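You operate a simulated robot arm through the tools that you are given. There is no shell and no other tool.

You run a simulated robot arm. Do the job below in one go: nothing can be reset, and whatever is moved stays where it is left.

## Task
Try the white-banded coupler on both plug gauges and sort it.
Fine: GO in and NO-GO out goes to the PASS tray, all else to the HOLD tray; shut the yellow cover again; leave the other couplers. Where these are worked on the way, their far stop is far enough and under half their travel is too little: yellow cover.

The check looks at the end state, three seconds after you hand in, the way a careful person would. Anything else that was tipped, shoved, dropped, spilled or broken makes it a failure. Lids that push on must go on centred and level and be pressed home; caps that screw on are set level and turned clockwise until they are tight.

## Robot
A 7-joint arm with a fingered hand, fixed in place. Base frame: the origin is at the foot of the arm, x ahead of it, y to its left, z up; the work surface is at about z = 0.884. Units: m, degrees, N and s.
With the tool pointing down near the work surface it reaches from about 0.36 to 0.84 m from the base axis. Its first joint turns from -115.0 to 115.0 degrees. Payload 5 kg.
Tool frame: the origin (TCP) lies between the finger pads and is the grasp point; the fingertips stand 0.032 m ahead of it; z points along the fingers, y is the line along which they close. Largest opening 0.16 m; the body of the gripper starts 0.089 m behind the TCP. The gripper is a hand of 4 fingers: y runs from the thumb to the fingers, the wrist lies at [0, 0, -0.267] in the tool frame, and closing takes about 1.5 s.
Orientation is that of the tool frame in the base frame, as a unit quaternion [w, x, y, z]. With the fingers straight down and closing along the base's y, the tool's x points along the base's -x, its y along +y and its z along -z.

## Interface
- The arm moves only by the tool step_arm. Its argument "plan" is a list of rows, each a list of 6 numbers: the shift along the base's x, y, z in m, then the turn, a rotation vector about the base's x, y, z in degrees. In form: [[x, y, z, rx, ry, rz], ...]. A call has 1 to 20 rows; each row is the pose to reach, as a shift and turn from the pose commanded when the call began. "fingers" is the opening, from 0 (shut) to 1 (fully open), set as the call begins (left out, the last holds). Each row takes 0.2 s and may step no farther than 0.05 m and 8.6 degrees from the row before; otherwise, or with a gripper value out of range, the whole call is refused. Where a pose cannot be reached the arm comes as near as it can. A force on the tool above 40 N (or 10 N above the force at the start of the call, whichever is more), or a blocked arm, ends the call early, and 0.2 s more pass. Each finger travels about 0.108 m/s and halts on what it meets, pressing with about 30 N; the grip force reading is that of the motor and also rises with nothing between the fingers. The clock runs only during rows and for 0.2 s after the last one: add rows that repeat a pose to give the fingers time. The reply holds the time, the measured pose of the TCP, the force on the tool along the base axes, the opening and the grip force, in the units named above and with some noise, with the torque about the TCP (base axes, N m) and any sound that the robot's microphone picked up.
- Cameras (640 x 400 px; columns grow to the right, rows downward): "scene" is fixed at [0.0503, -0.651, 1.6322]; the picture's right is [0.85, -0.53, 0.00], its down [-0.29, -0.46, -0.84] and it looks along [0.45, 0.71, -0.54] (base axes); focal length 367 px, centre (320, 200). "wrist" rides on the gripper at [0.08, -0.004, -0.114] in the tool frame; the picture's right is [0.05, 1.00, 0.00], its down [-0.82, 0.04, -0.58] and it looks along [-0.58, 0.03, 0.82] (tool axes); focal length 265 px, centre (320, 200). There is no depth. A picture from a camera that has moved, and an enlarged one, comes with that camera's place and axes in the base frame and with its lens.
- camera(camera): a new picture of that camera. It takes no simulated time.
- move_column(by): slides the trunk up (or, below 0, down) by that many m; the arm rides with it, the base frame stays. It gives what a move gives, with no picture.
- hand_shape(shape): the hand has 4 fingers and takes this shape, open, in about a second: jaw (thumb against the fingers, like two jaws); tri (thumb and two fingers); tip (a fingertip pinch); poke (one finger out to press); point (the index stretched); flat (the hand flat); cup (the hand cupped); fist (a fist). The gripper value then closes the fingers along that shape, each until it touches; the sizes above hold for jaw. It gives what a move gives, with no picture.
- zoom(camera, box): a new picture of the part [left, top, right, bottom] of that camera's present view, enlarged. It takes no simulated time.
- job_done(): hands the job in; it is judged then, once.

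Nothing tells you positions but the pictures and the camera data. Unless the task says otherwise, let go and move clear before handing in.

The tools are called after "Request:" as name(argument=value, ...) on one line, values as JSON. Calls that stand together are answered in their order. step_arm: Moves the arm, as the interface text tells. Its arguments: {"type":"object","properties":{"plan":{"type":"array","items":{"type":"array","items":{"type":"number"}}},"fingers":{"type":"number"}},"required":["plan"]} The other tools are called the same way: move_column (by) slides the trunk up or down; hand_shape (shape) gives the hand a shape; camera (camera) takes a picture; zoom (camera, box) takes an enlarged picture of a part of a camera's view; job_done () hands the job in.

At the start:

```text
clock: 0.0
tcp_pos: [0.5135, 0.2145, 1.1806]
orientation: [0.001, -0.001, 1.0, 0.0]
contact_force: [-0.4, -0.2, -0.4]
moment: [-0.06, -0.01, 0.01]
gripper_width: 0.1599
grasp_force: 0.1
shape: jaw
trunk travel left (down, up): [-0.9, 0.09]
```

scene: 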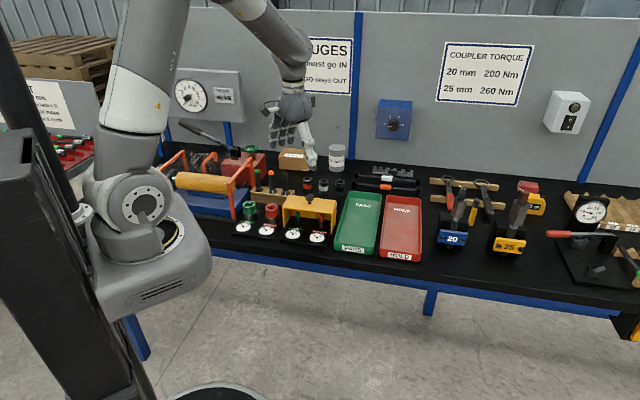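
wrist: 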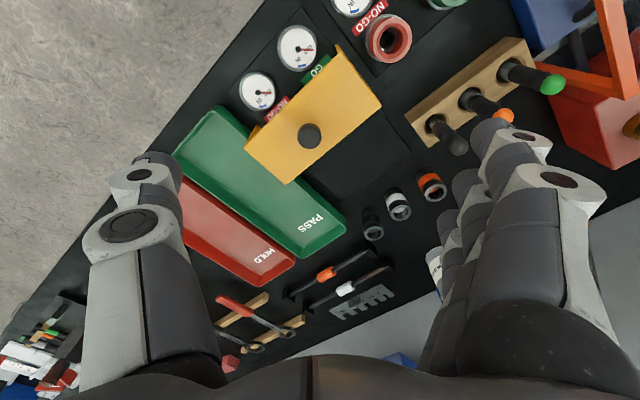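

I see a bench with a yellow cover over two plug gauges, PASS/HOLD trays, and three couplers (orange, white and dark banded). I'll zoom in to understand the details before moving.

Request:
zoom(camera="scene", box=[220, 130, 440, 270])

Request:
zoom(camera="wrist", box=[160, 0, 480, 200])

Request:
zoom(camera="scene", box=[270, 20, 430, 120])

Request:
zoom(camera="wrist", box=[180, 150, 500, 350])

```text
2.86 times, centred on (330, 200) of scene
camera zoom: at [0.0503, -0.651, 1.6322], right [0.85, -0.53, 0.0], down [-0.29, -0.46, -0.84], along [0.45, 0.71, -0.54], focal length 1049 px, centre (291, 200)
```

zoom: 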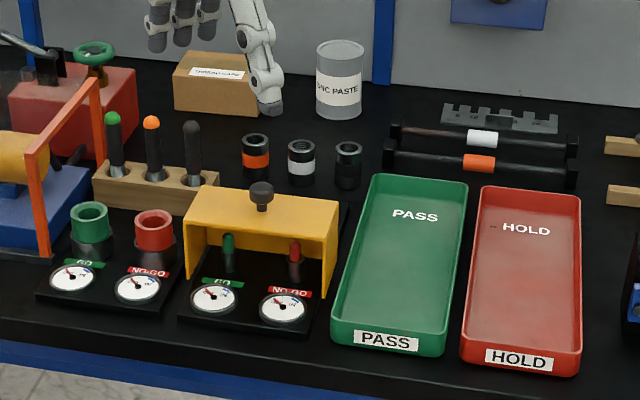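

```text
2.00 times, centred on (320, 100) of wrist
camera zoom: at [0.4334, 0.2118, 1.294], right [-0.05, 1.0, 0.0], down [0.82, 0.04, 0.58], along [0.58, 0.03, -0.82], focal length 531 px, centre (320, 400)
```

zoom: 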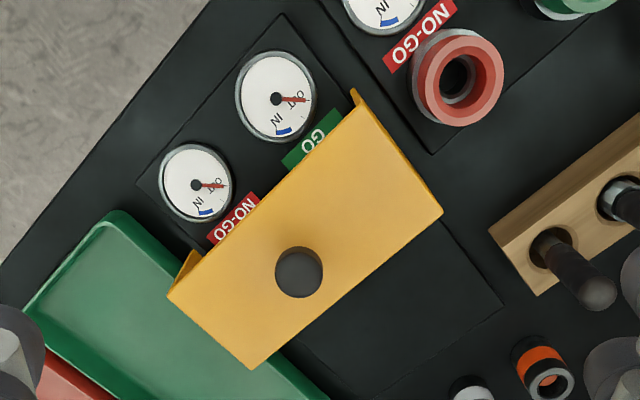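

```text
4.00 times, centred on (350, 70) of scene
camera zoom: at [0.0503, -0.651, 1.6322], right [0.85, -0.53, 0.0], down [-0.29, -0.46, -0.84], along [0.45, 0.71, -0.54], focal length 1469 px, centre (200, 720)
```

zoom: 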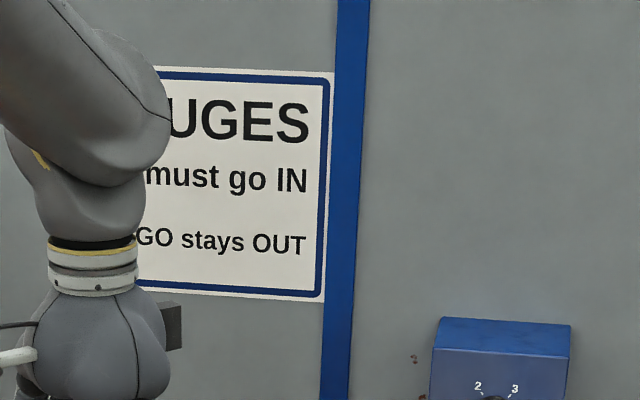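

```text
2.00 times, centred on (340, 250) of wrist
camera zoom: at [0.4334, 0.2118, 1.294], right [-0.05, 1.0, 0.0], down [0.82, 0.04, 0.58], along [0.58, 0.03, -0.82], focal length 531 px, centre (280, 100)
```

zoom: 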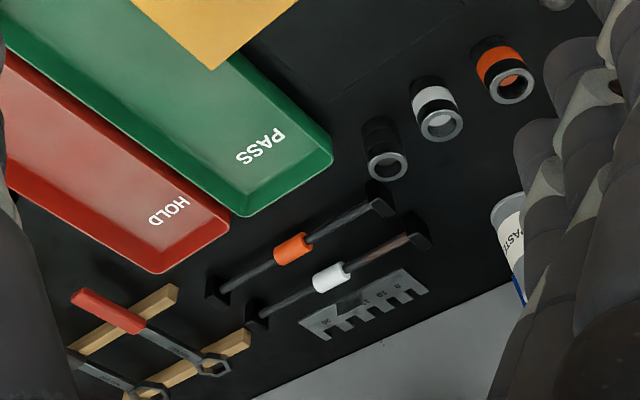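

I see the yellow cover as a hood with a knob on top, over green (GO) and red (NO-GO) pins, with a base plate reaching behind it. The bench runs at about 45° to the base. I'll look closer at the cover, the couplers and the pins before moving.

Request:
zoom(camera="scene", box=[276, 180, 348, 250])

Request:
zoom(camera="scene", box=[290, 165, 360, 205])

Request:
zoom(camera="wrist", box=[230, 20, 430, 145])

Request:
zoom(camera="wrist", box=[340, 140, 480, 250])

Request:
zoom(camera="scene", box=[220, 160, 300, 250])

```text
5.71 times, centred on (312, 215) of scene
camera zoom: at [0.0503, -0.651, 1.6322], right [0.85, -0.53, 0.0], down [-0.29, -0.46, -0.84], along [0.45, 0.71, -0.54], focal length 2098 px, centre (366, 114)
```

zoom: 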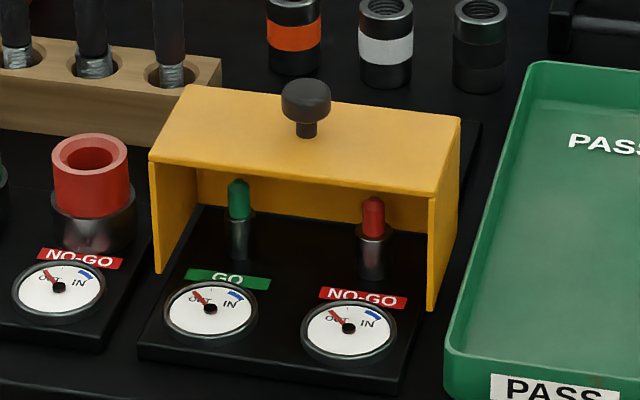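

```text
9.14 times, centred on (325, 185) of scene
camera zoom: at [0.0503, -0.651, 1.6322], right [0.85, -0.53, 0.0], down [-0.29, -0.46, -0.84], along [0.45, 0.71, -0.54], focal length 3358 px, centre (274, 337)
```

zoom: 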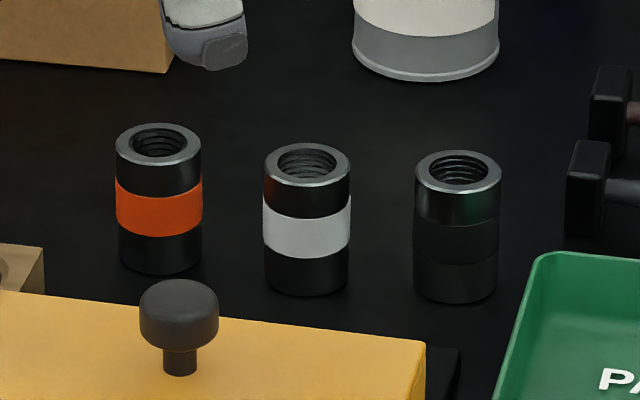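

```text
3.20 times, centred on (330, 82) of wrist
camera zoom: at [0.4334, 0.2118, 1.294], right [-0.05, 1.0, 0.0], down [0.82, 0.04, 0.58], along [0.58, 0.03, -0.82], focal length 849 px, centre (288, 576)
```

zoom: 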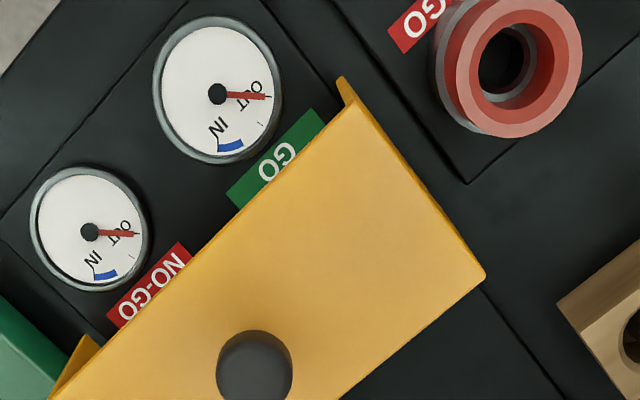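

```text
3.64 times, centred on (410, 195) of wrist
camera zoom: at [0.4334, 0.2118, 1.294], right [-0.05, 1.0, 0.0], down [0.82, 0.04, 0.58], along [0.58, 0.03, -0.82], focal length 965 px, centre (-7, 218)
```

zoom: 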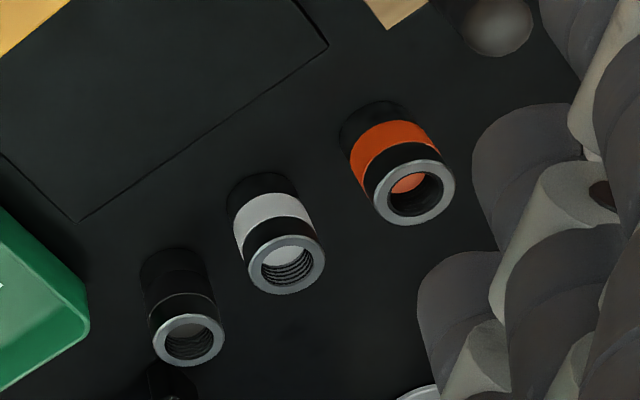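

```text
4.44 times, centred on (260, 205) of scene
camera zoom: at [0.0503, -0.651, 1.6322], right [0.85, -0.53, 0.0], down [-0.29, -0.46, -0.84], along [0.45, 0.71, -0.54], focal length 1632 px, centre (587, 178)
```

zoom: 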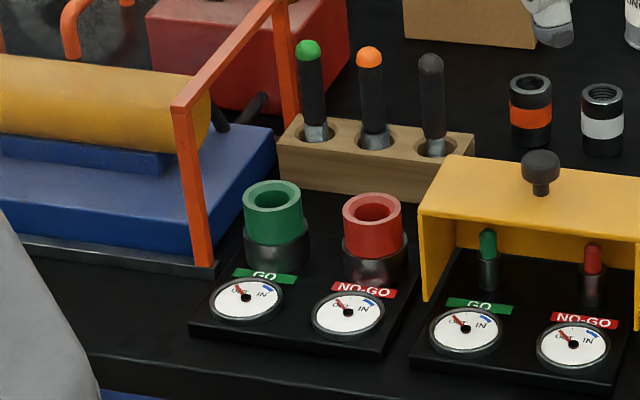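

I take the cover to be a hood (roof z≈0.983, knob at about (0.55, 0.203), top ≈1.015) that probably slides back along the base plate, with the bench turned about -44° from the base axes. I'll turn the hand so it closes along the bench's depth direction, and hover over the knob.

Request:
step_arm(plan=[[0.006, -0.002, -0.01, 0, 0, -7.4], [0.012, -0.004, -0.02, 0, 0, -14.8], [0.018, -0.006, -0.03, 0, 0, -22.2], [0.024, -0.008, -0.04, 0, 0, -29.6], [0.03, -0.01, -0.05, 0, 0, -37.0], [0.0355, -0.0115, -0.06, 0, 0, -44.4], [0.0355, -0.0115, -0.06, 0, 0, -44.4]], fingers=1.0)

Request:
camera(camera="wrist")

Request:
camera(camera="scene")

```text
clock: 1.6
tcp_pos: [0.5503, 0.2021, 1.1206]
orientation: [0.0, 0.378, 0.926, -0.001]
contact_force: [0.0, 0.4, 0.2]
moment: [0.02, -0.01, -0.01]
gripper_width: 0.1598
grasp_force: 0.0
shape: jaw
trunk travel left (down, up): [-0.9, 0.09]
```

```text
taken
camera wrist: at [0.4893, 0.2569, 1.2333], right [0.66, 0.75, 0.0], down [0.61, -0.54, 0.58], along [0.43, -0.38, -0.82], focal length 265 px, centre (320, 200)
```

wrist: 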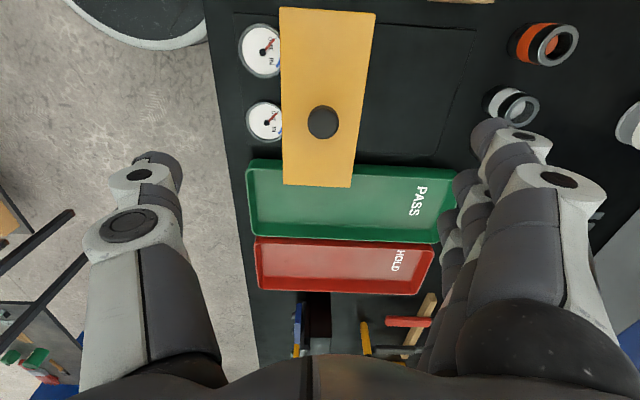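

```text
taken
```

scene: 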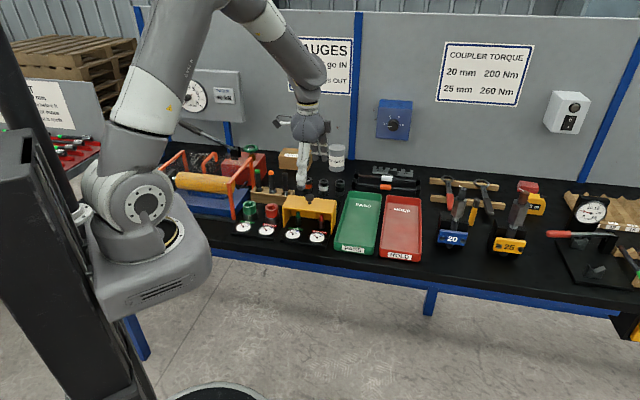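

I see the cover, its knob and the base plate clearly now, with the white coupler behind the cover. I'll zoom to fix the knob and coupler positions.

Request:
zoom(camera="wrist", box=[230, 0, 390, 100])

Request:
zoom(camera="wrist", box=[260, 80, 420, 200])

Request:
zoom(camera="scene", box=[250, 90, 370, 250])

```text
4.00 times, centred on (310, 50) of wrist
camera zoom: at [0.4893, 0.2569, 1.2333], right [0.66, 0.75, 0.0], down [0.61, -0.54, 0.58], along [0.43, -0.38, -0.82], focal length 1062 px, centre (360, 800)
```

zoom: 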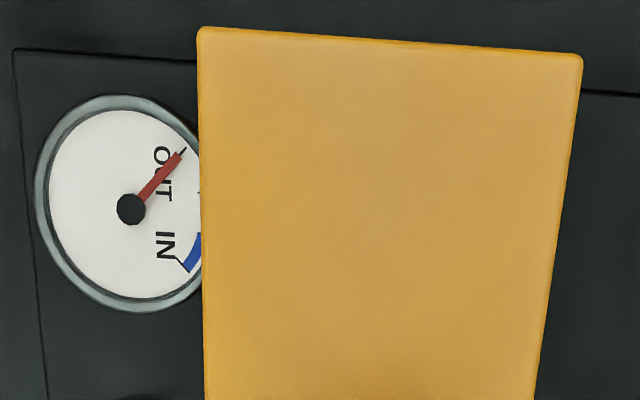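

```text
3.33 times, centred on (340, 140) of wrist
camera zoom: at [0.4893, 0.2569, 1.2333], right [0.66, 0.75, 0.0], down [0.61, -0.54, 0.58], along [0.43, -0.38, -0.82], focal length 885 px, centre (253, 400)
```

zoom: 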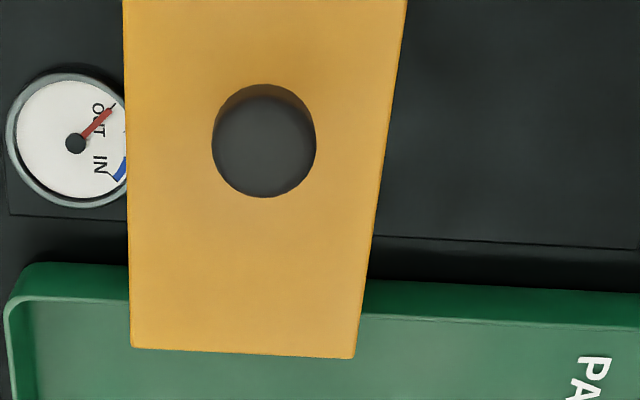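

```text
2.50 times, centred on (310, 170) of scene
camera zoom: at [0.0503, -0.651, 1.6322], right [0.85, -0.53, 0.0], down [-0.29, -0.46, -0.84], along [0.45, 0.71, -0.54], focal length 918 px, centre (345, 275)
```

zoom: 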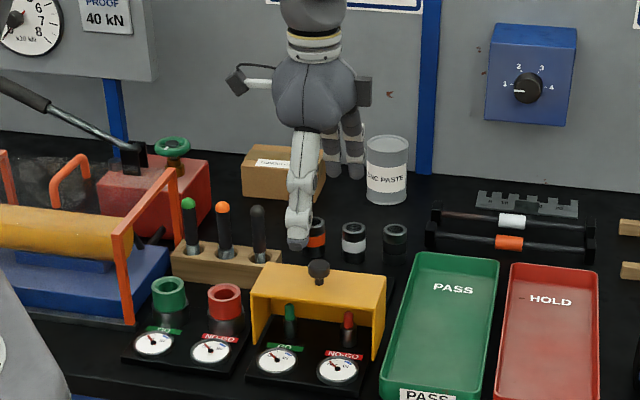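

The knob is within a few millimetres of being under the TCP. I'll lower so the fingertips stand just above the roof, around the knob head, then check the picture before closing.

Request:
step_arm(plan=[[0, 0.001, -0.025, 0, 0, 0], [0, 0.002, -0.05, 0, 0, 0], [0, 0.003, -0.075, 0, 0, 0], [0, 0.003, -0.09, 0, 0, 0], [0, 0.003, -0.097, 0, 0, 0], [0, 0.003, -0.097, 0, 0, 0]])

Request:
camera(camera="wrist")

Request:
zoom(camera="scene", box=[250, 130, 370, 250])

```text
clock: 3.0
tcp_pos: [0.5495, 0.2075, 1.024]
orientation: [-0.001, 0.378, 0.926, 0.0]
contact_force: [-0.3, -0.8, 0.2]
moment: [-0.02, 0.02, -0.01]
gripper_width: 0.1598
grasp_force: 0.0
shape: jaw
trunk travel left (down, up): [-0.9, 0.09]
```

```text
taken
camera wrist: at [0.489, 0.2616, 1.1375], right [0.66, 0.75, 0.0], down [0.61, -0.54, 0.58], along [0.43, -0.38, -0.82], focal length 265 px, centre (320, 200)
```

wrist: 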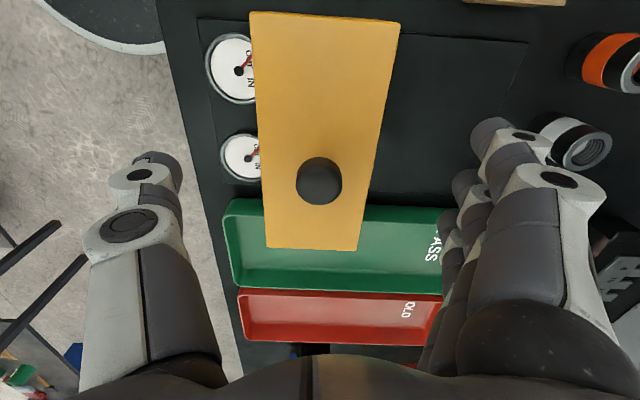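

```text
3.33 times, centred on (310, 190) of scene
camera zoom: at [0.0503, -0.651, 1.6322], right [0.85, -0.53, 0.0], down [-0.29, -0.46, -0.84], along [0.45, 0.71, -0.54], focal length 1224 px, centre (353, 233)
```

zoom: 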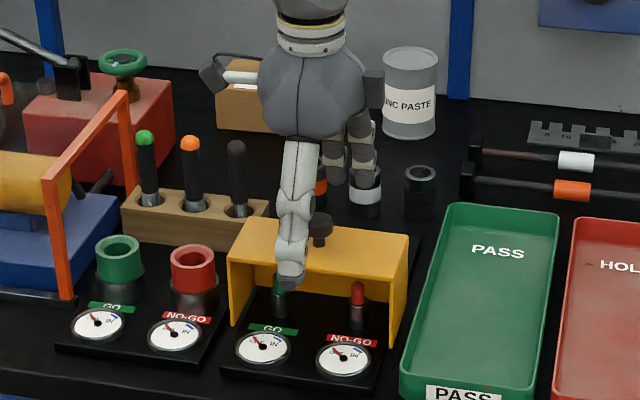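

The knob sits right between thumb and fingers, so I'll close on it.

Request:
step_arm(plan=[[0, 0, 0, 0, 0, 0], [0, 0, 0, 0, 0, 0], [0, 0, 0, 0, 0, 0], [0, 0, 0, 0, 0, 0], [0, 0, 0, 0, 0, 0], [0, 0, 0, 0, 0, 0], [0, 0, 0, 0, 0, 0]], fingers=0.0)

Request:
camera(camera="wrist")

Request:
zoom(camera="scene", box=[250, 130, 370, 250])

```text
clock: 4.6
tcp_pos: [0.5495, 0.2077, 1.0242]
orientation: [-0.001, 0.377, 0.926, -0.001]
contact_force: [-1.5, -0.4, -4.6]
moment: [0.16, -0.14, 0.01]
gripper_width: 0.0065
grasp_force: 29.9
shape: jaw
trunk travel left (down, up): [-0.9, 0.09]
```

```text
taken
camera wrist: at [0.4889, 0.2616, 1.1372], right [0.66, 0.75, 0.0], down [0.61, -0.54, 0.58], along [0.43, -0.38, -0.82], focal length 265 px, centre (320, 200)
```

wrist: 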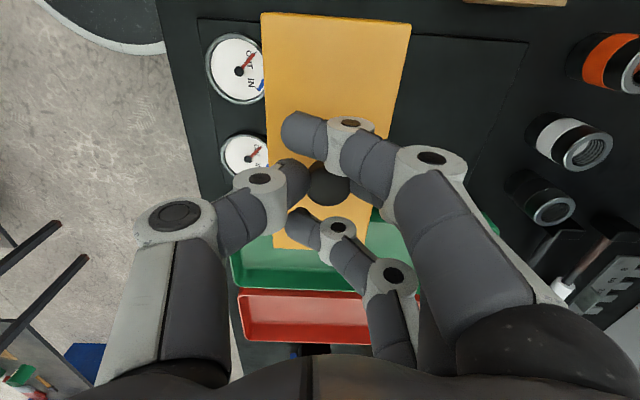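

```text
3.33 times, centred on (310, 190) of scene
camera zoom: at [0.0503, -0.651, 1.6322], right [0.85, -0.53, 0.0], down [-0.29, -0.46, -0.84], along [0.45, 0.71, -0.54], focal length 1224 px, centre (353, 233)
```

zoom: 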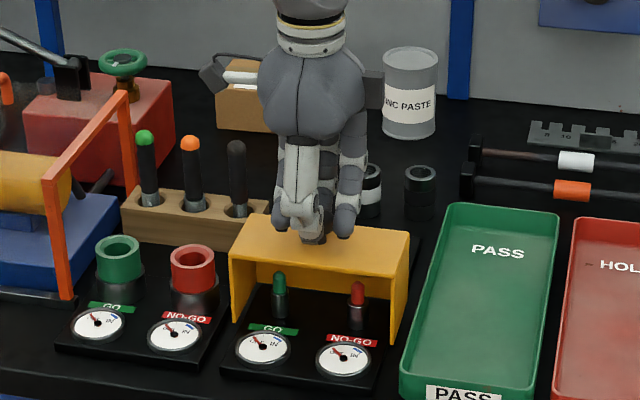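

The grip is on the knob and the cover already shifted slightly back, so it slides along the bench's depth. I'll draw it back in small steps.

Request:
step_arm(plan=[[0.007, 0.00715, 0, 0, 0, 0], [0.014, 0.0143, 0, 0, 0, 0], [0.021, 0.0214, 0, 0, 0, 0], [0.028, 0.0286, 0, 0, 0, 0], [0.035, 0.0357, 0, 0, 0, 0], [0.035, 0.0357, 0, 0, 0, 0]])

Request:
camera(camera="wrist")

Request:
zoom(camera="scene", box=[250, 130, 370, 250])

```text
clock: 6.0
tcp_pos: [0.5834, 0.2432, 1.024]
orientation: [0.0, 0.378, 0.926, 0.0]
contact_force: [-3.0, 1.5, -2.4]
moment: [0.21, -0.16, -0.02]
gripper_width: 0.0064
grasp_force: 30.3
shape: jaw
trunk travel left (down, up): [-0.9, 0.09]
```

```text
taken
camera wrist: at [0.5238, 0.2965, 1.1371], right [0.66, 0.75, 0.0], down [0.61, -0.54, 0.58], along [0.43, -0.38, -0.82], focal length 265 px, centre (320, 200)
```

wrist: 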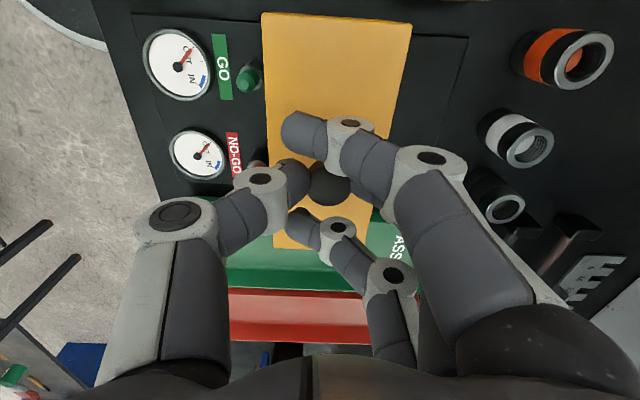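

```text
3.33 times, centred on (310, 190) of scene
camera zoom: at [0.0503, -0.651, 1.6322], right [0.85, -0.53, 0.0], down [-0.29, -0.46, -0.84], along [0.45, 0.71, -0.54], focal length 1224 px, centre (353, 233)
```

zoom: 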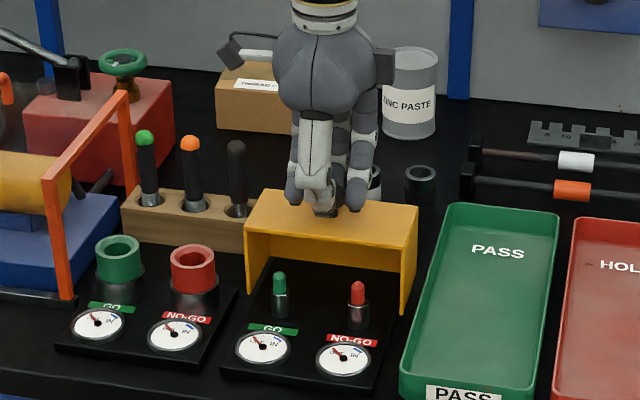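

The cover slides freely and the pins are coming into view. I'll continue toward the far stop in small steps.

Request:
step_arm(plan=[[0.0056, 0.0057, 0, 0, 0, 0], [0.0112, 0.0114, 0, 0, 0, 0], [0.0168, 0.0171, 0, 0, 0, 0], [0.0224, 0.0228, 0, 0, 0, 0], [0.028, 0.0286, 0, 0, 0, 0], [0.028, 0.0286, 0, 0, 0, 0]])

Request:
camera(camera="wrist")

Request:
zoom(camera="scene", box=[250, 130, 370, 250])

```text
clock: 7.4
tcp_pos: [0.6119, 0.2703, 1.0234]
orientation: [0.0, 0.378, 0.926, 0.001]
contact_force: [1.1, -0.9, 2.4]
moment: [0.19, -0.21, -0.01]
gripper_width: 0.0063
grasp_force: 29.3
shape: jaw
trunk travel left (down, up): [-0.9, 0.09]
```

```text
taken
camera wrist: at [0.5521, 0.3252, 1.1368], right [0.66, 0.75, 0.0], down [0.61, -0.54, 0.58], along [0.43, -0.38, -0.82], focal length 265 px, centre (320, 200)
```

wrist: 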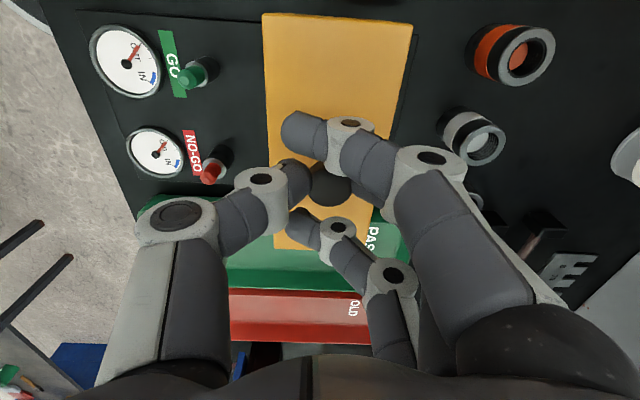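

```text
3.33 times, centred on (310, 190) of scene
camera zoom: at [0.0503, -0.651, 1.6322], right [0.85, -0.53, 0.0], down [-0.29, -0.46, -0.84], along [0.45, 0.71, -0.54], focal length 1224 px, centre (353, 233)
```

zoom: 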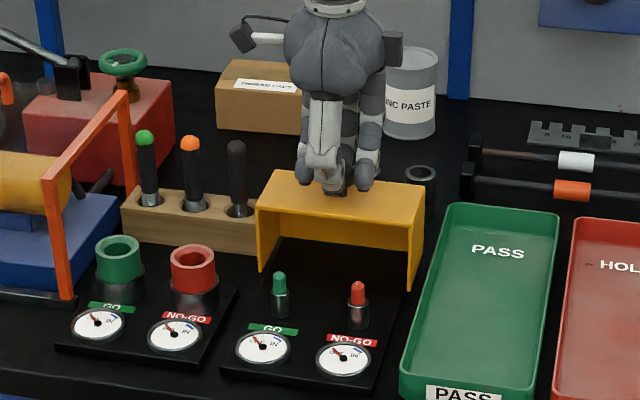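

Nearly the full plate length is used now. I'll take finer steps to feel for the far stop.

Request:
step_arm(plan=[[0.0021, 0.00214, 0, 0, 0, 0], [0.0042, 0.0043, 0, 0, 0, 0], [0.0063, 0.0064, 0, 0, 0, 0], [0.0084, 0.0086, 0, 0, 0, 0], [0.0105, 0.0107, 0, 0, 0, 0]])

Request:
camera(camera="wrist")

```text
clock: 8.6
tcp_pos: [0.6224, 0.2824, 1.0239]
orientation: [0.0, 0.377, 0.926, 0.0]
contact_force: [0.5, -1.0, -1.6]
moment: [0.17, -0.16, -0.05]
gripper_width: 0.0059
grasp_force: 30.1
shape: jaw
trunk travel left (down, up): [-0.9, 0.09]
```

```text
taken
camera wrist: at [0.5626, 0.3356, 1.1371], right [0.66, 0.75, 0.0], down [0.61, -0.54, 0.58], along [0.43, -0.38, -0.82], focal length 265 px, centre (320, 200)
```

wrist: 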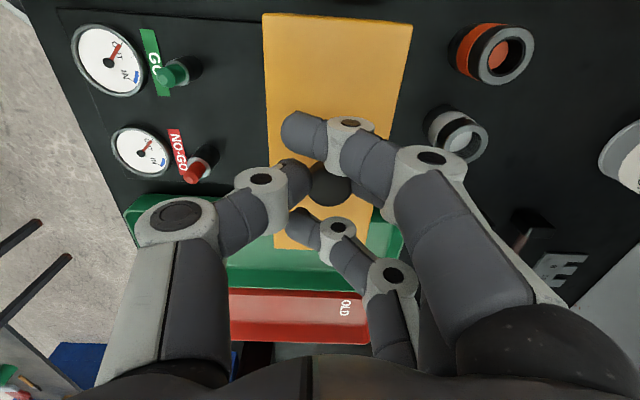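

No stop felt yet after about 0.11 m. I'll check how the cover stands relative to the plate's rear edge.

Request:
zoom(camera="scene", box=[270, 140, 370, 240])

Request:
zoom(camera="wrist", box=[380, 0, 540, 100])

```text
4.00 times, centred on (320, 190) of scene
camera zoom: at [0.0503, -0.651, 1.6322], right [0.85, -0.53, 0.0], down [-0.29, -0.46, -0.84], along [0.45, 0.71, -0.54], focal length 1469 px, centre (320, 240)
```

zoom: 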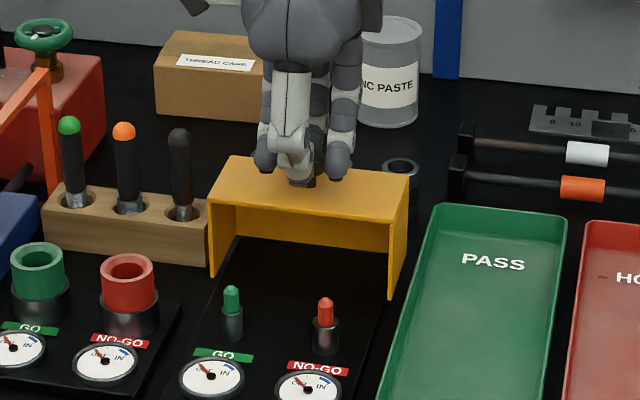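

```text
4.00 times, centred on (460, 50) of wrist
camera zoom: at [0.5626, 0.3356, 1.1371], right [0.66, 0.75, 0.0], down [0.61, -0.54, 0.58], along [0.43, -0.38, -0.82], focal length 1062 px, centre (-240, 800)
```

zoom: 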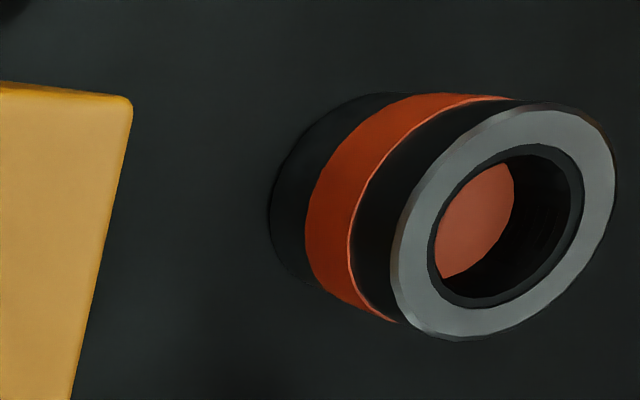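

The cover is almost at the rear of the plate. I'll nudge a bit more to find the stop, in 2 mm steps.

Request:
step_arm(plan=[[0.0014, 0.00143, 0, 0, 0, 0], [0.0028, 0.00286, 0, 0, 0, 0], [0.0042, 0.0043, 0, 0, 0, 0], [0.0056, 0.0057, 0, 0, 0, 0]])

```text
clock: 9.6
tcp_pos: [0.6283, 0.287, 1.0239]
orientation: [0.0, 0.378, 0.926, 0.0]
contact_force: [-0.5, -1.4, -0.5]
moment: [0.2, -0.22, -0.01]
gripper_width: 0.0062
grasp_force: 30.0
shape: jaw
trunk travel left (down, up): [-0.9, 0.09]
```

The cover is more than wide enough open (about 0.11 m) and it holds with no force. I'll release the knob and rise clear.

Request:
step_arm(plan=[[0, 0, 0, 0, 0, 0], [0, 0, 0, 0, 0, 0], [0, 0, 0, 0, 0, 0], [0, 0, 0, 0, 0, 0], [0, 0, 0.02, 0, 0, 0], [0, 0, 0.05, 0, 0, 0], [0, 0, 0.09, 0, 0, 0], [0, 0, 0.13, 0, 0, 0], [0, 0, 0.15, 0, 0, 0], [0, 0, 0.15, 0, 0, 0]], fingers=1.0)

Request:
hand_shape(shape="tip")

Request:
camera(camera="wrist")

Request:
zoom(camera="scene", box=[250, 80, 410, 240])

```text
clock: 11.8
tcp_pos: [0.6274, 0.2886, 1.1724]
orientation: [0.001, 0.378, 0.926, 0.001]
contact_force: [0.6, -0.1, -0.4]
moment: [0.04, -0.01, 0.0]
gripper_width: 0.1602
grasp_force: 0.1
shape: jaw
trunk travel left (down, up): [-0.9, 0.09]
```

```text
clock: 12.7
tcp_pos: [0.6279, 0.2875, 1.1721]
orientation: [0.0, 0.378, 0.926, 0.001]
contact_force: [0.6, -0.6, -0.3]
moment: [0.01, 0.0, 0.02]
gripper_width: 0.1601
grasp_force: 0.1
shape: tip
trunk travel left (down, up): [-0.9, 0.09]
```

```text
taken
camera wrist: at [0.5672, 0.3415, 1.2871], right [0.66, 0.75, 0.0], down [0.61, -0.54, 0.58], along [0.43, -0.38, -0.82], focal length 265 px, centre (320, 200)
```

wrist: 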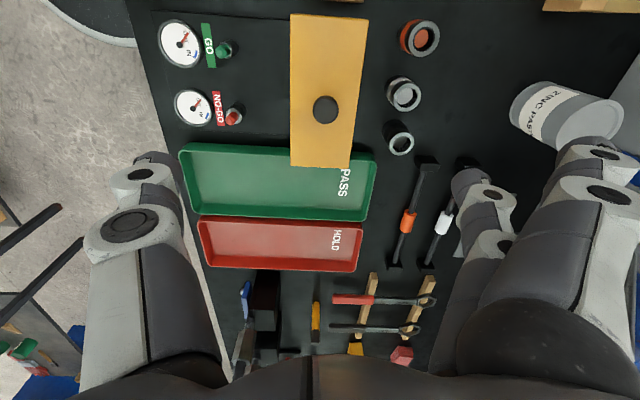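

```text
2.50 times, centred on (330, 160) of scene
camera zoom: at [0.0503, -0.651, 1.6322], right [0.85, -0.53, 0.0], down [-0.29, -0.46, -0.84], along [0.45, 0.71, -0.54], focal length 918 px, centre (295, 300)
```

zoom: 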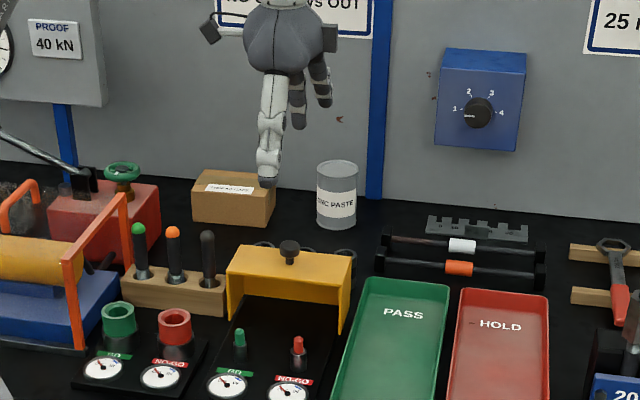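

The cover stays back and the pins are clear. I'll look at the finger layout of this "tip" shape more closely.

Request:
zoom(camera="scene", box=[300, 75, 350, 130])

Request:
zoom(camera="wrist", box=[400, 100, 640, 250])

Request:
zoom(camera="wrist", box=[340, 0, 500, 100])

Request:
zoom(camera="wrist", box=[140, 20, 300, 120])

Request:
zoom(camera="wrist", box=[380, 60, 460, 160])

```text
7.27 times, centred on (325, 102) of scene
camera zoom: at [0.0503, -0.651, 1.6322], right [0.85, -0.53, 0.0], down [-0.29, -0.46, -0.84], along [0.45, 0.71, -0.54], focal length 2671 px, centre (284, 909)
```

zoom: 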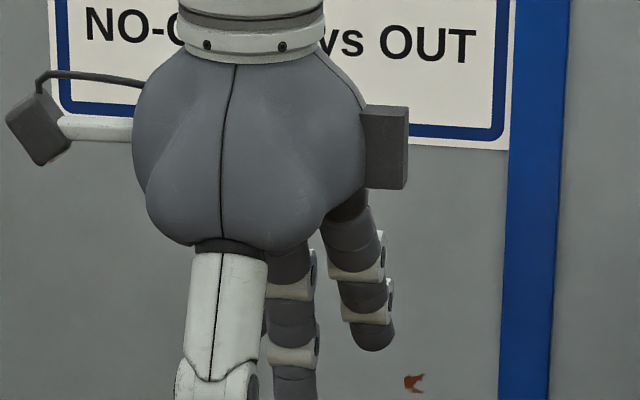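

```text
2.67 times, centred on (520, 175) of wrist
camera zoom: at [0.5672, 0.3415, 1.2871], right [0.66, 0.75, 0.0], down [0.61, -0.54, 0.58], along [0.43, -0.38, -0.82], focal length 708 px, centre (-213, 267)
```

zoom: 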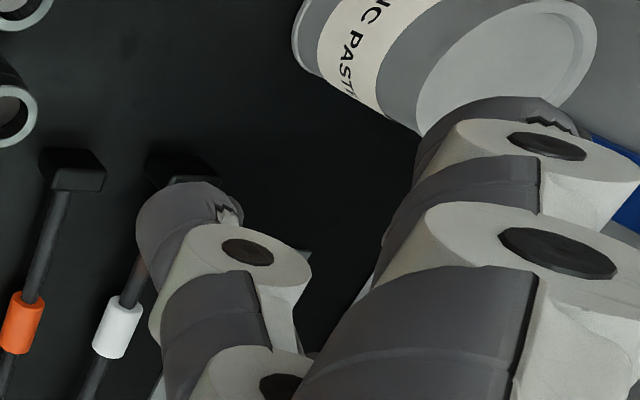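

```text
4.00 times, centred on (420, 50) of wrist
camera zoom: at [0.5672, 0.3415, 1.2871], right [0.66, 0.75, 0.0], down [0.61, -0.54, 0.58], along [0.43, -0.38, -0.82], focal length 1062 px, centre (-80, 800)
```

zoom: 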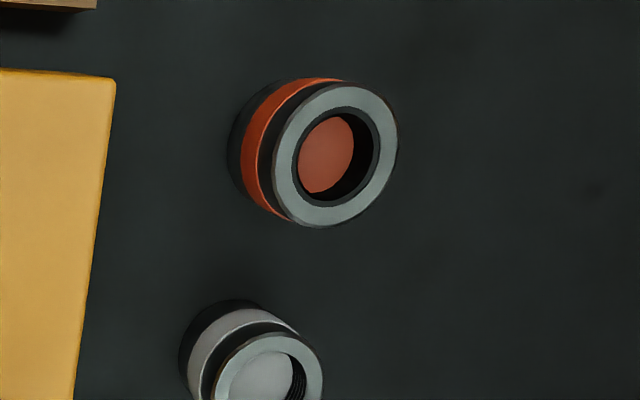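

```text
4.00 times, centred on (220, 70) of wrist
camera zoom: at [0.5672, 0.3415, 1.2871], right [0.66, 0.75, 0.0], down [0.61, -0.54, 0.58], along [0.43, -0.38, -0.82], focal length 1062 px, centre (720, 720)
```

zoom: 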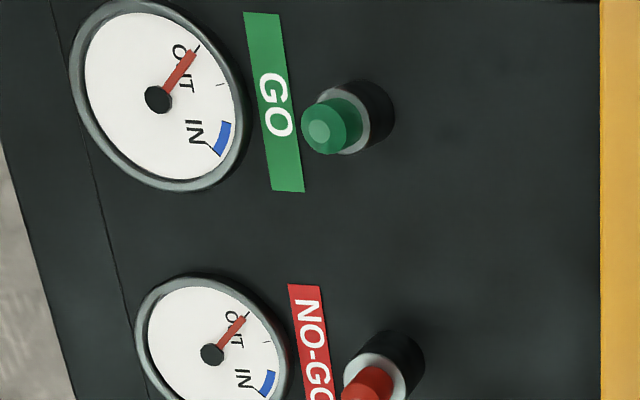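

```text
4.00 times, centred on (420, 110) of wrist
camera zoom: at [0.5672, 0.3415, 1.2871], right [0.66, 0.75, 0.0], down [0.61, -0.54, 0.58], along [0.43, -0.38, -0.82], focal length 1062 px, centre (-80, 560)
```

zoom: 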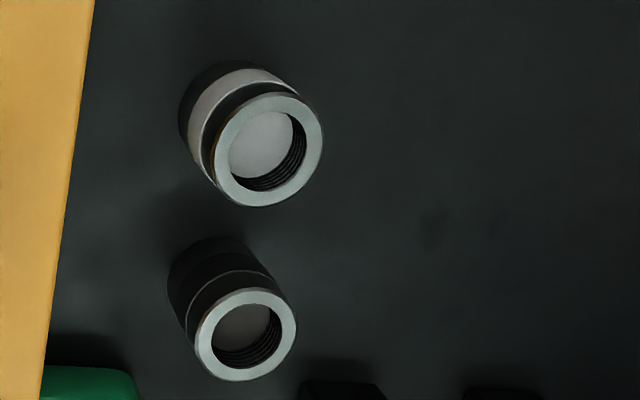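

I'll measure the pins and bores more finely, since the fit is decided by the steel part of each plug.

Request:
zoom(camera="scene", box=[290, 205, 334, 233])

Request:
zoom(camera="wrist", box=[190, 30, 270, 80])

Request:
zoom(camera="wrist", box=[195, 85, 275, 135])

Request:
zoom(camera="wrist", box=[370, 70, 450, 120])

Request:
zoom(camera="scene", box=[300, 160, 360, 200])

```text
14.29 times, centred on (312, 219) of scene
camera zoom: at [0.0503, -0.651, 1.6322], right [0.85, -0.53, 0.0], down [-0.29, -0.46, -0.84], along [0.45, 0.71, -0.54], focal length 5246 px, centre (434, -71)
```

zoom: 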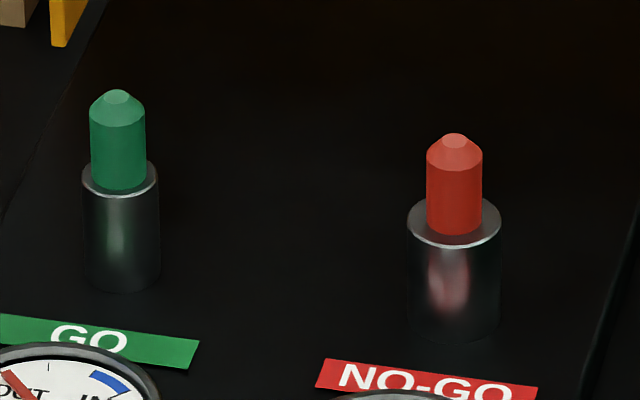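

```text
8.00 times, centred on (230, 55) of wrist
camera zoom: at [0.5672, 0.3415, 1.2871], right [0.66, 0.75, 0.0], down [0.61, -0.54, 0.58], along [0.43, -0.38, -0.82], focal length 2123 px, centre (1040, 1360)
```

zoom: 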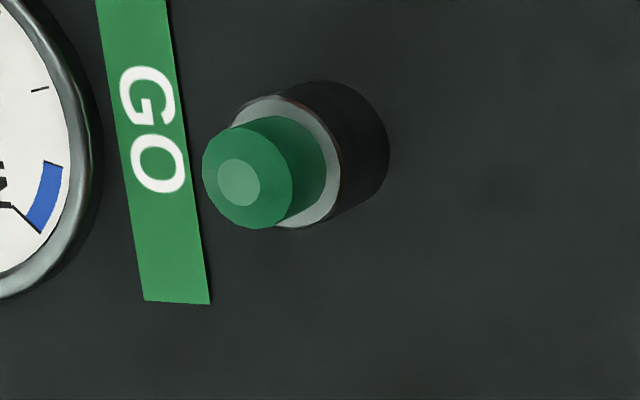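

```text
8.00 times, centred on (235, 110) of wrist
camera zoom: at [0.5672, 0.3415, 1.2871], right [0.66, 0.75, 0.0], down [0.61, -0.54, 0.58], along [0.43, -0.38, -0.82], focal length 2123 px, centre (1000, 920)
```

zoom: 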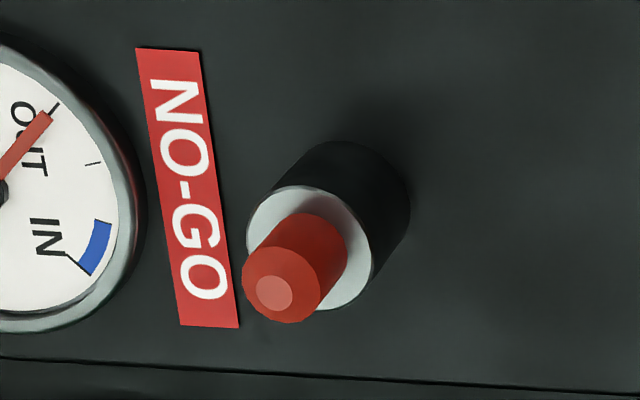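

```text
8.00 times, centred on (410, 95) of wrist
camera zoom: at [0.5672, 0.3415, 1.2871], right [0.66, 0.75, 0.0], down [0.61, -0.54, 0.58], along [0.43, -0.38, -0.82], focal length 2123 px, centre (-400, 1040)
```

zoom: 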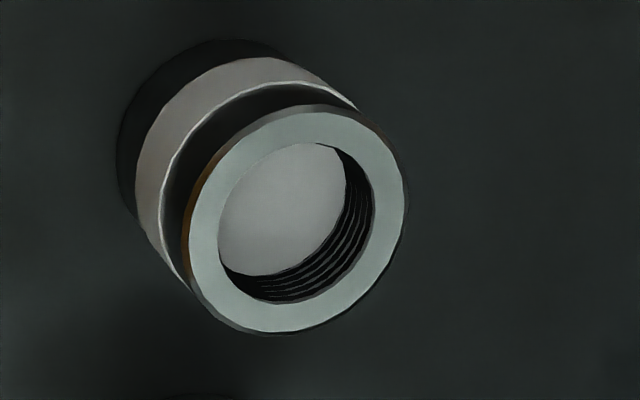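

```text
10.00 times, centred on (330, 180) of scene
camera zoom: at [0.0503, -0.651, 1.6322], right [0.85, -0.53, 0.0], down [-0.29, -0.46, -0.84], along [0.45, 0.71, -0.54], focal length 3672 px, centre (220, 400)
```

zoom: 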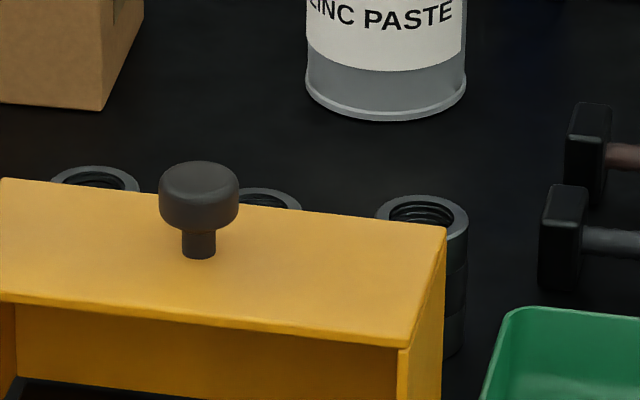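

I measure GO steel ≈18 mm, NO-GO steel ≈22 mm, and the white coupler about 35 mm wide and 55 mm tall. Before grasping I'll close the "tip" shape in free air to see how the fingers meet.

Request:
step_arm(plan=[[0, 0, 0.01, 0, 0, 0], [0, 0, 0.01, 0, 0, 0], [0, 0, 0.01, 0, 0, 0], [0, 0, 0.01, 0, 0, 0], [0, 0, 0.01, 0, 0, 0], [0, 0, 0.01, 0, 0, 0]], fingers=0.2)

Request:
camera(camera="wrist")

Request:
zoom(camera="scene", box=[280, 60, 360, 160])

```text
clock: 14.1
tcp_pos: [0.6271, 0.288, 1.1833]
orientation: [0.0, 0.378, 0.926, 0.0]
contact_force: [0.1, 1.0, -0.6]
moment: [-0.02, 0.03, 0.0]
gripper_width: 0.0329
grasp_force: 0.0
shape: tip
trunk travel left (down, up): [-0.9, 0.09]
```

```text
taken
camera wrist: at [0.5674, 0.3413, 1.2971], right [0.66, 0.75, 0.0], down [0.61, -0.54, 0.58], along [0.43, -0.38, -0.82], focal length 265 px, centre (320, 200)
```

wrist: 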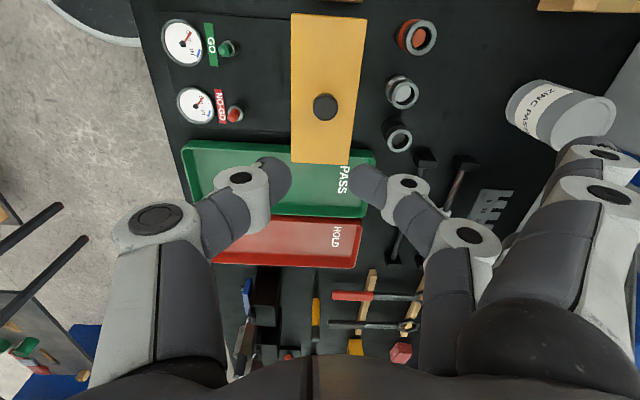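

```text
4.00 times, centred on (320, 110) of scene
camera zoom: at [0.0503, -0.651, 1.6322], right [0.85, -0.53, 0.0], down [-0.29, -0.46, -0.84], along [0.45, 0.71, -0.54], focal length 1469 px, centre (320, 560)
```

zoom: 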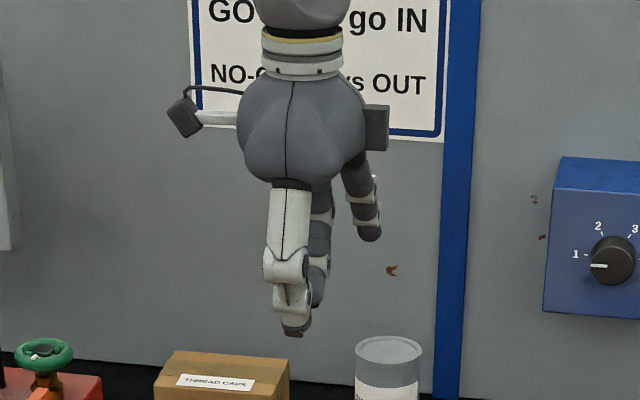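

"tip" gives a narrow thumb-against-one-finger pinch, good for picking between neighbours. I'll turn the hand about 35° so the thumb stays clear of the cover's rear edge, and hover over the white coupler at about (0.704, 0.365).

Request:
step_arm(plan=[[0.0127, 0.0129, -0.01, 0, 0, 5.84], [0.0254, 0.0257, -0.02, 0, 0, 11.67], [0.0382, 0.0386, -0.03, 0, 0, 17.5], [0.0509, 0.0515, -0.04, 0, 0, 23.34], [0.0637, 0.0643, -0.05, 0, 0, 29.17], [0.0764, 0.0772, -0.06, 0, 0, 35], [0.0764, 0.0772, -0.09, 0, 0, 35], [0.0764, 0.0772, -0.1226, 0, 0, 35], [0.0764, 0.0772, -0.1226, 0, 0, 35]], fingers=0.45)

Request:
camera(camera="wrist")

Request:
zoom(camera="scene", box=[270, 110, 400, 220])

```text
clock: 16.1
tcp_pos: [0.7051, 0.3636, 1.0617]
orientation: [0.0, 0.082, 0.997, 0.0]
contact_force: [0.2, -0.7, -0.9]
moment: [0.03, -0.02, 0.03]
gripper_width: 0.0713
grasp_force: 0.0
shape: tip
trunk travel left (down, up): [-0.9, 0.09]
```

```text
taken
camera wrist: at [0.626, 0.374, 1.175], right [0.11, 0.99, 0.0], down [0.81, -0.09, 0.58], along [0.57, -0.06, -0.82], focal length 265 px, centre (320, 200)
```

wrist: 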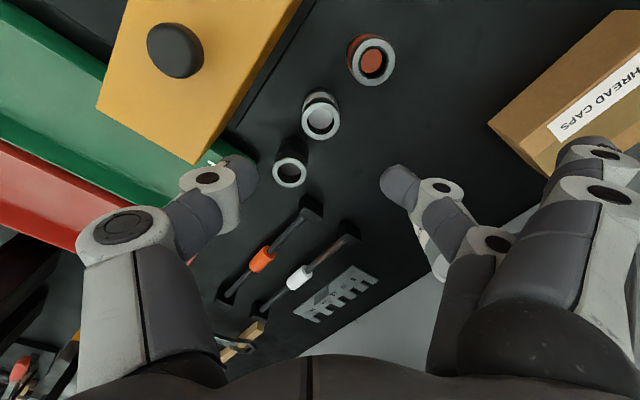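

```text
3.64 times, centred on (335, 165) of scene
camera zoom: at [0.0503, -0.651, 1.6322], right [0.85, -0.53, 0.0], down [-0.29, -0.46, -0.84], along [0.45, 0.71, -0.54], focal length 1335 px, centre (266, 327)
```

zoom: 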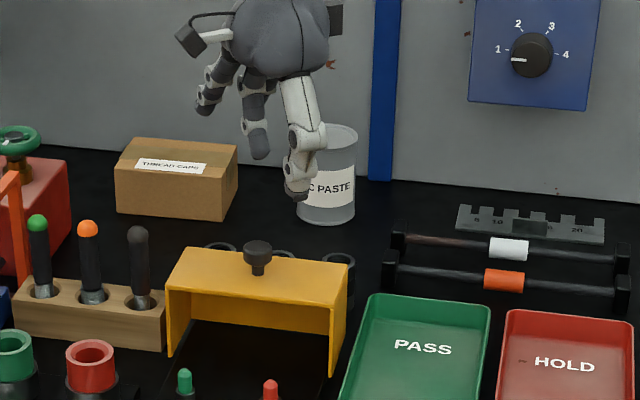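

The coupler appears right on the approach line. I'll zoom to centre it precisely before descending.

Request:
zoom(camera="wrist", box=[260, 70, 380, 145])

Request:
zoom(camera="wrist", box=[160, 100, 480, 300])

```text
5.33 times, centred on (320, 108) of wrist
camera zoom: at [0.626, 0.374, 1.175], right [0.11, 0.99, 0.0], down [0.81, -0.09, 0.58], along [0.57, -0.06, -0.82], focal length 1416 px, centre (320, 693)
```

zoom: 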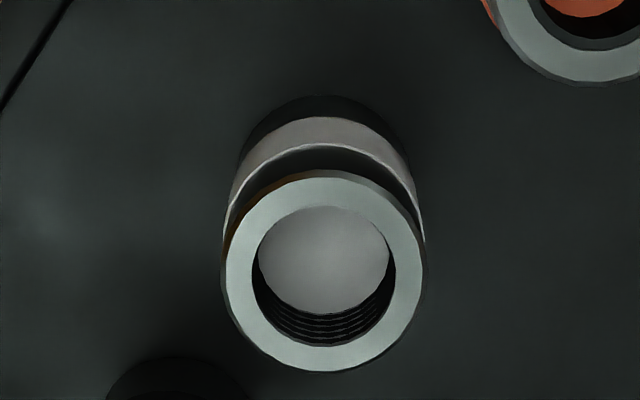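

```text
2.00 times, centred on (320, 200) of wrist
camera zoom: at [0.626, 0.374, 1.175], right [0.11, 0.99, 0.0], down [0.81, -0.09, 0.58], along [0.57, -0.06, -0.82], focal length 531 px, centre (320, 200)
```

zoom: 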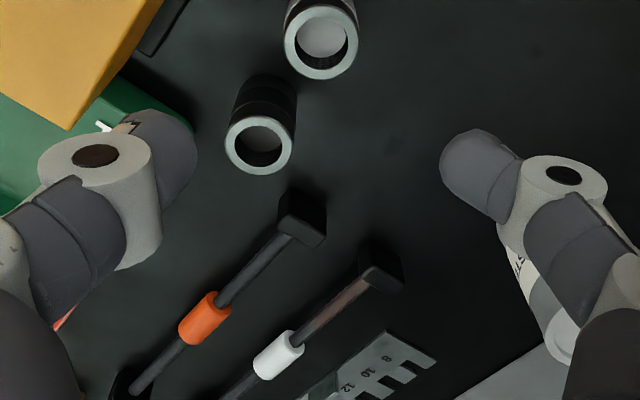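

The coupler is centred within about 1 mm, but at this angle the thumb knuckle would pass too near the cover's rear edge. I'll turn a further 22° and narrow the opening, then recheck.

Request:
step_arm(plan=[[0, 0, 0, 0, 0, 7.4], [-0.0005, 0.0007, 0, 0, 0, 14.8], [-0.0007, 0.0013, 0, 0, 0, 22], [-0.0007, 0.0013, 0, 0, 0, 22], [-0.0007, 0.0013, 0, 0, 0, 22]], fingers=0.35)

Request:
camera(camera="wrist")

Request:
zoom(camera="wrist", box=[260, 70, 380, 145])

```text
clock: 17.3
tcp_pos: [0.7046, 0.3664, 1.0613]
orientation: [0.0, -0.109, 0.994, 0.0]
contact_force: [0.0, 0.8, 0.5]
moment: [-0.01, -0.01, 0.0]
gripper_width: 0.0566
grasp_force: 0.1
shape: tip
trunk travel left (down, up): [-0.9, 0.09]
```

```text
taken
camera wrist: at [0.6274, 0.3452, 1.1744], right [-0.27, 0.96, 0.0], down [0.79, 0.22, 0.58], along [0.56, 0.15, -0.82], focal length 265 px, centre (320, 200)
```

wrist: 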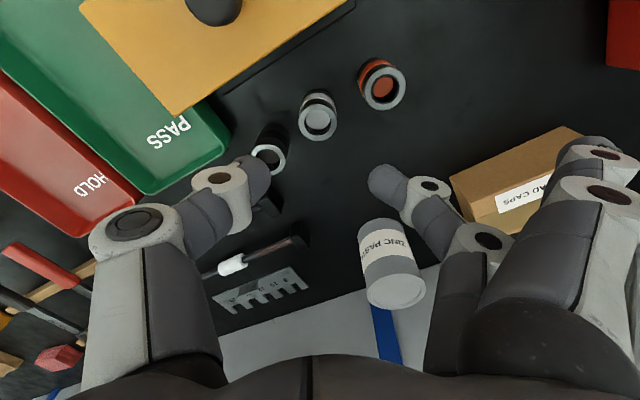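

```text
5.33 times, centred on (320, 108) of wrist
camera zoom: at [0.6274, 0.3452, 1.1744], right [-0.27, 0.96, 0.0], down [0.79, 0.22, 0.58], along [0.56, 0.15, -0.82], focal length 1416 px, centre (320, 693)
```

zoom: 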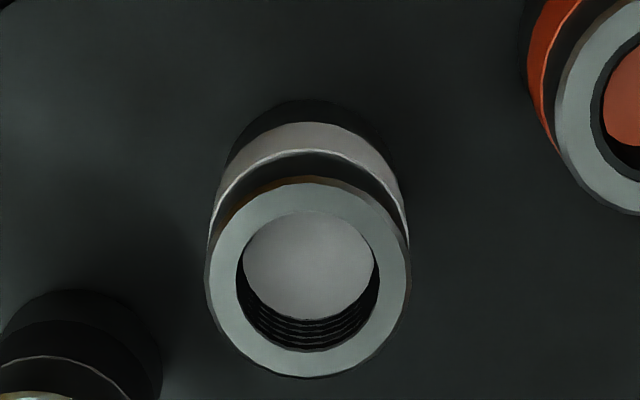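

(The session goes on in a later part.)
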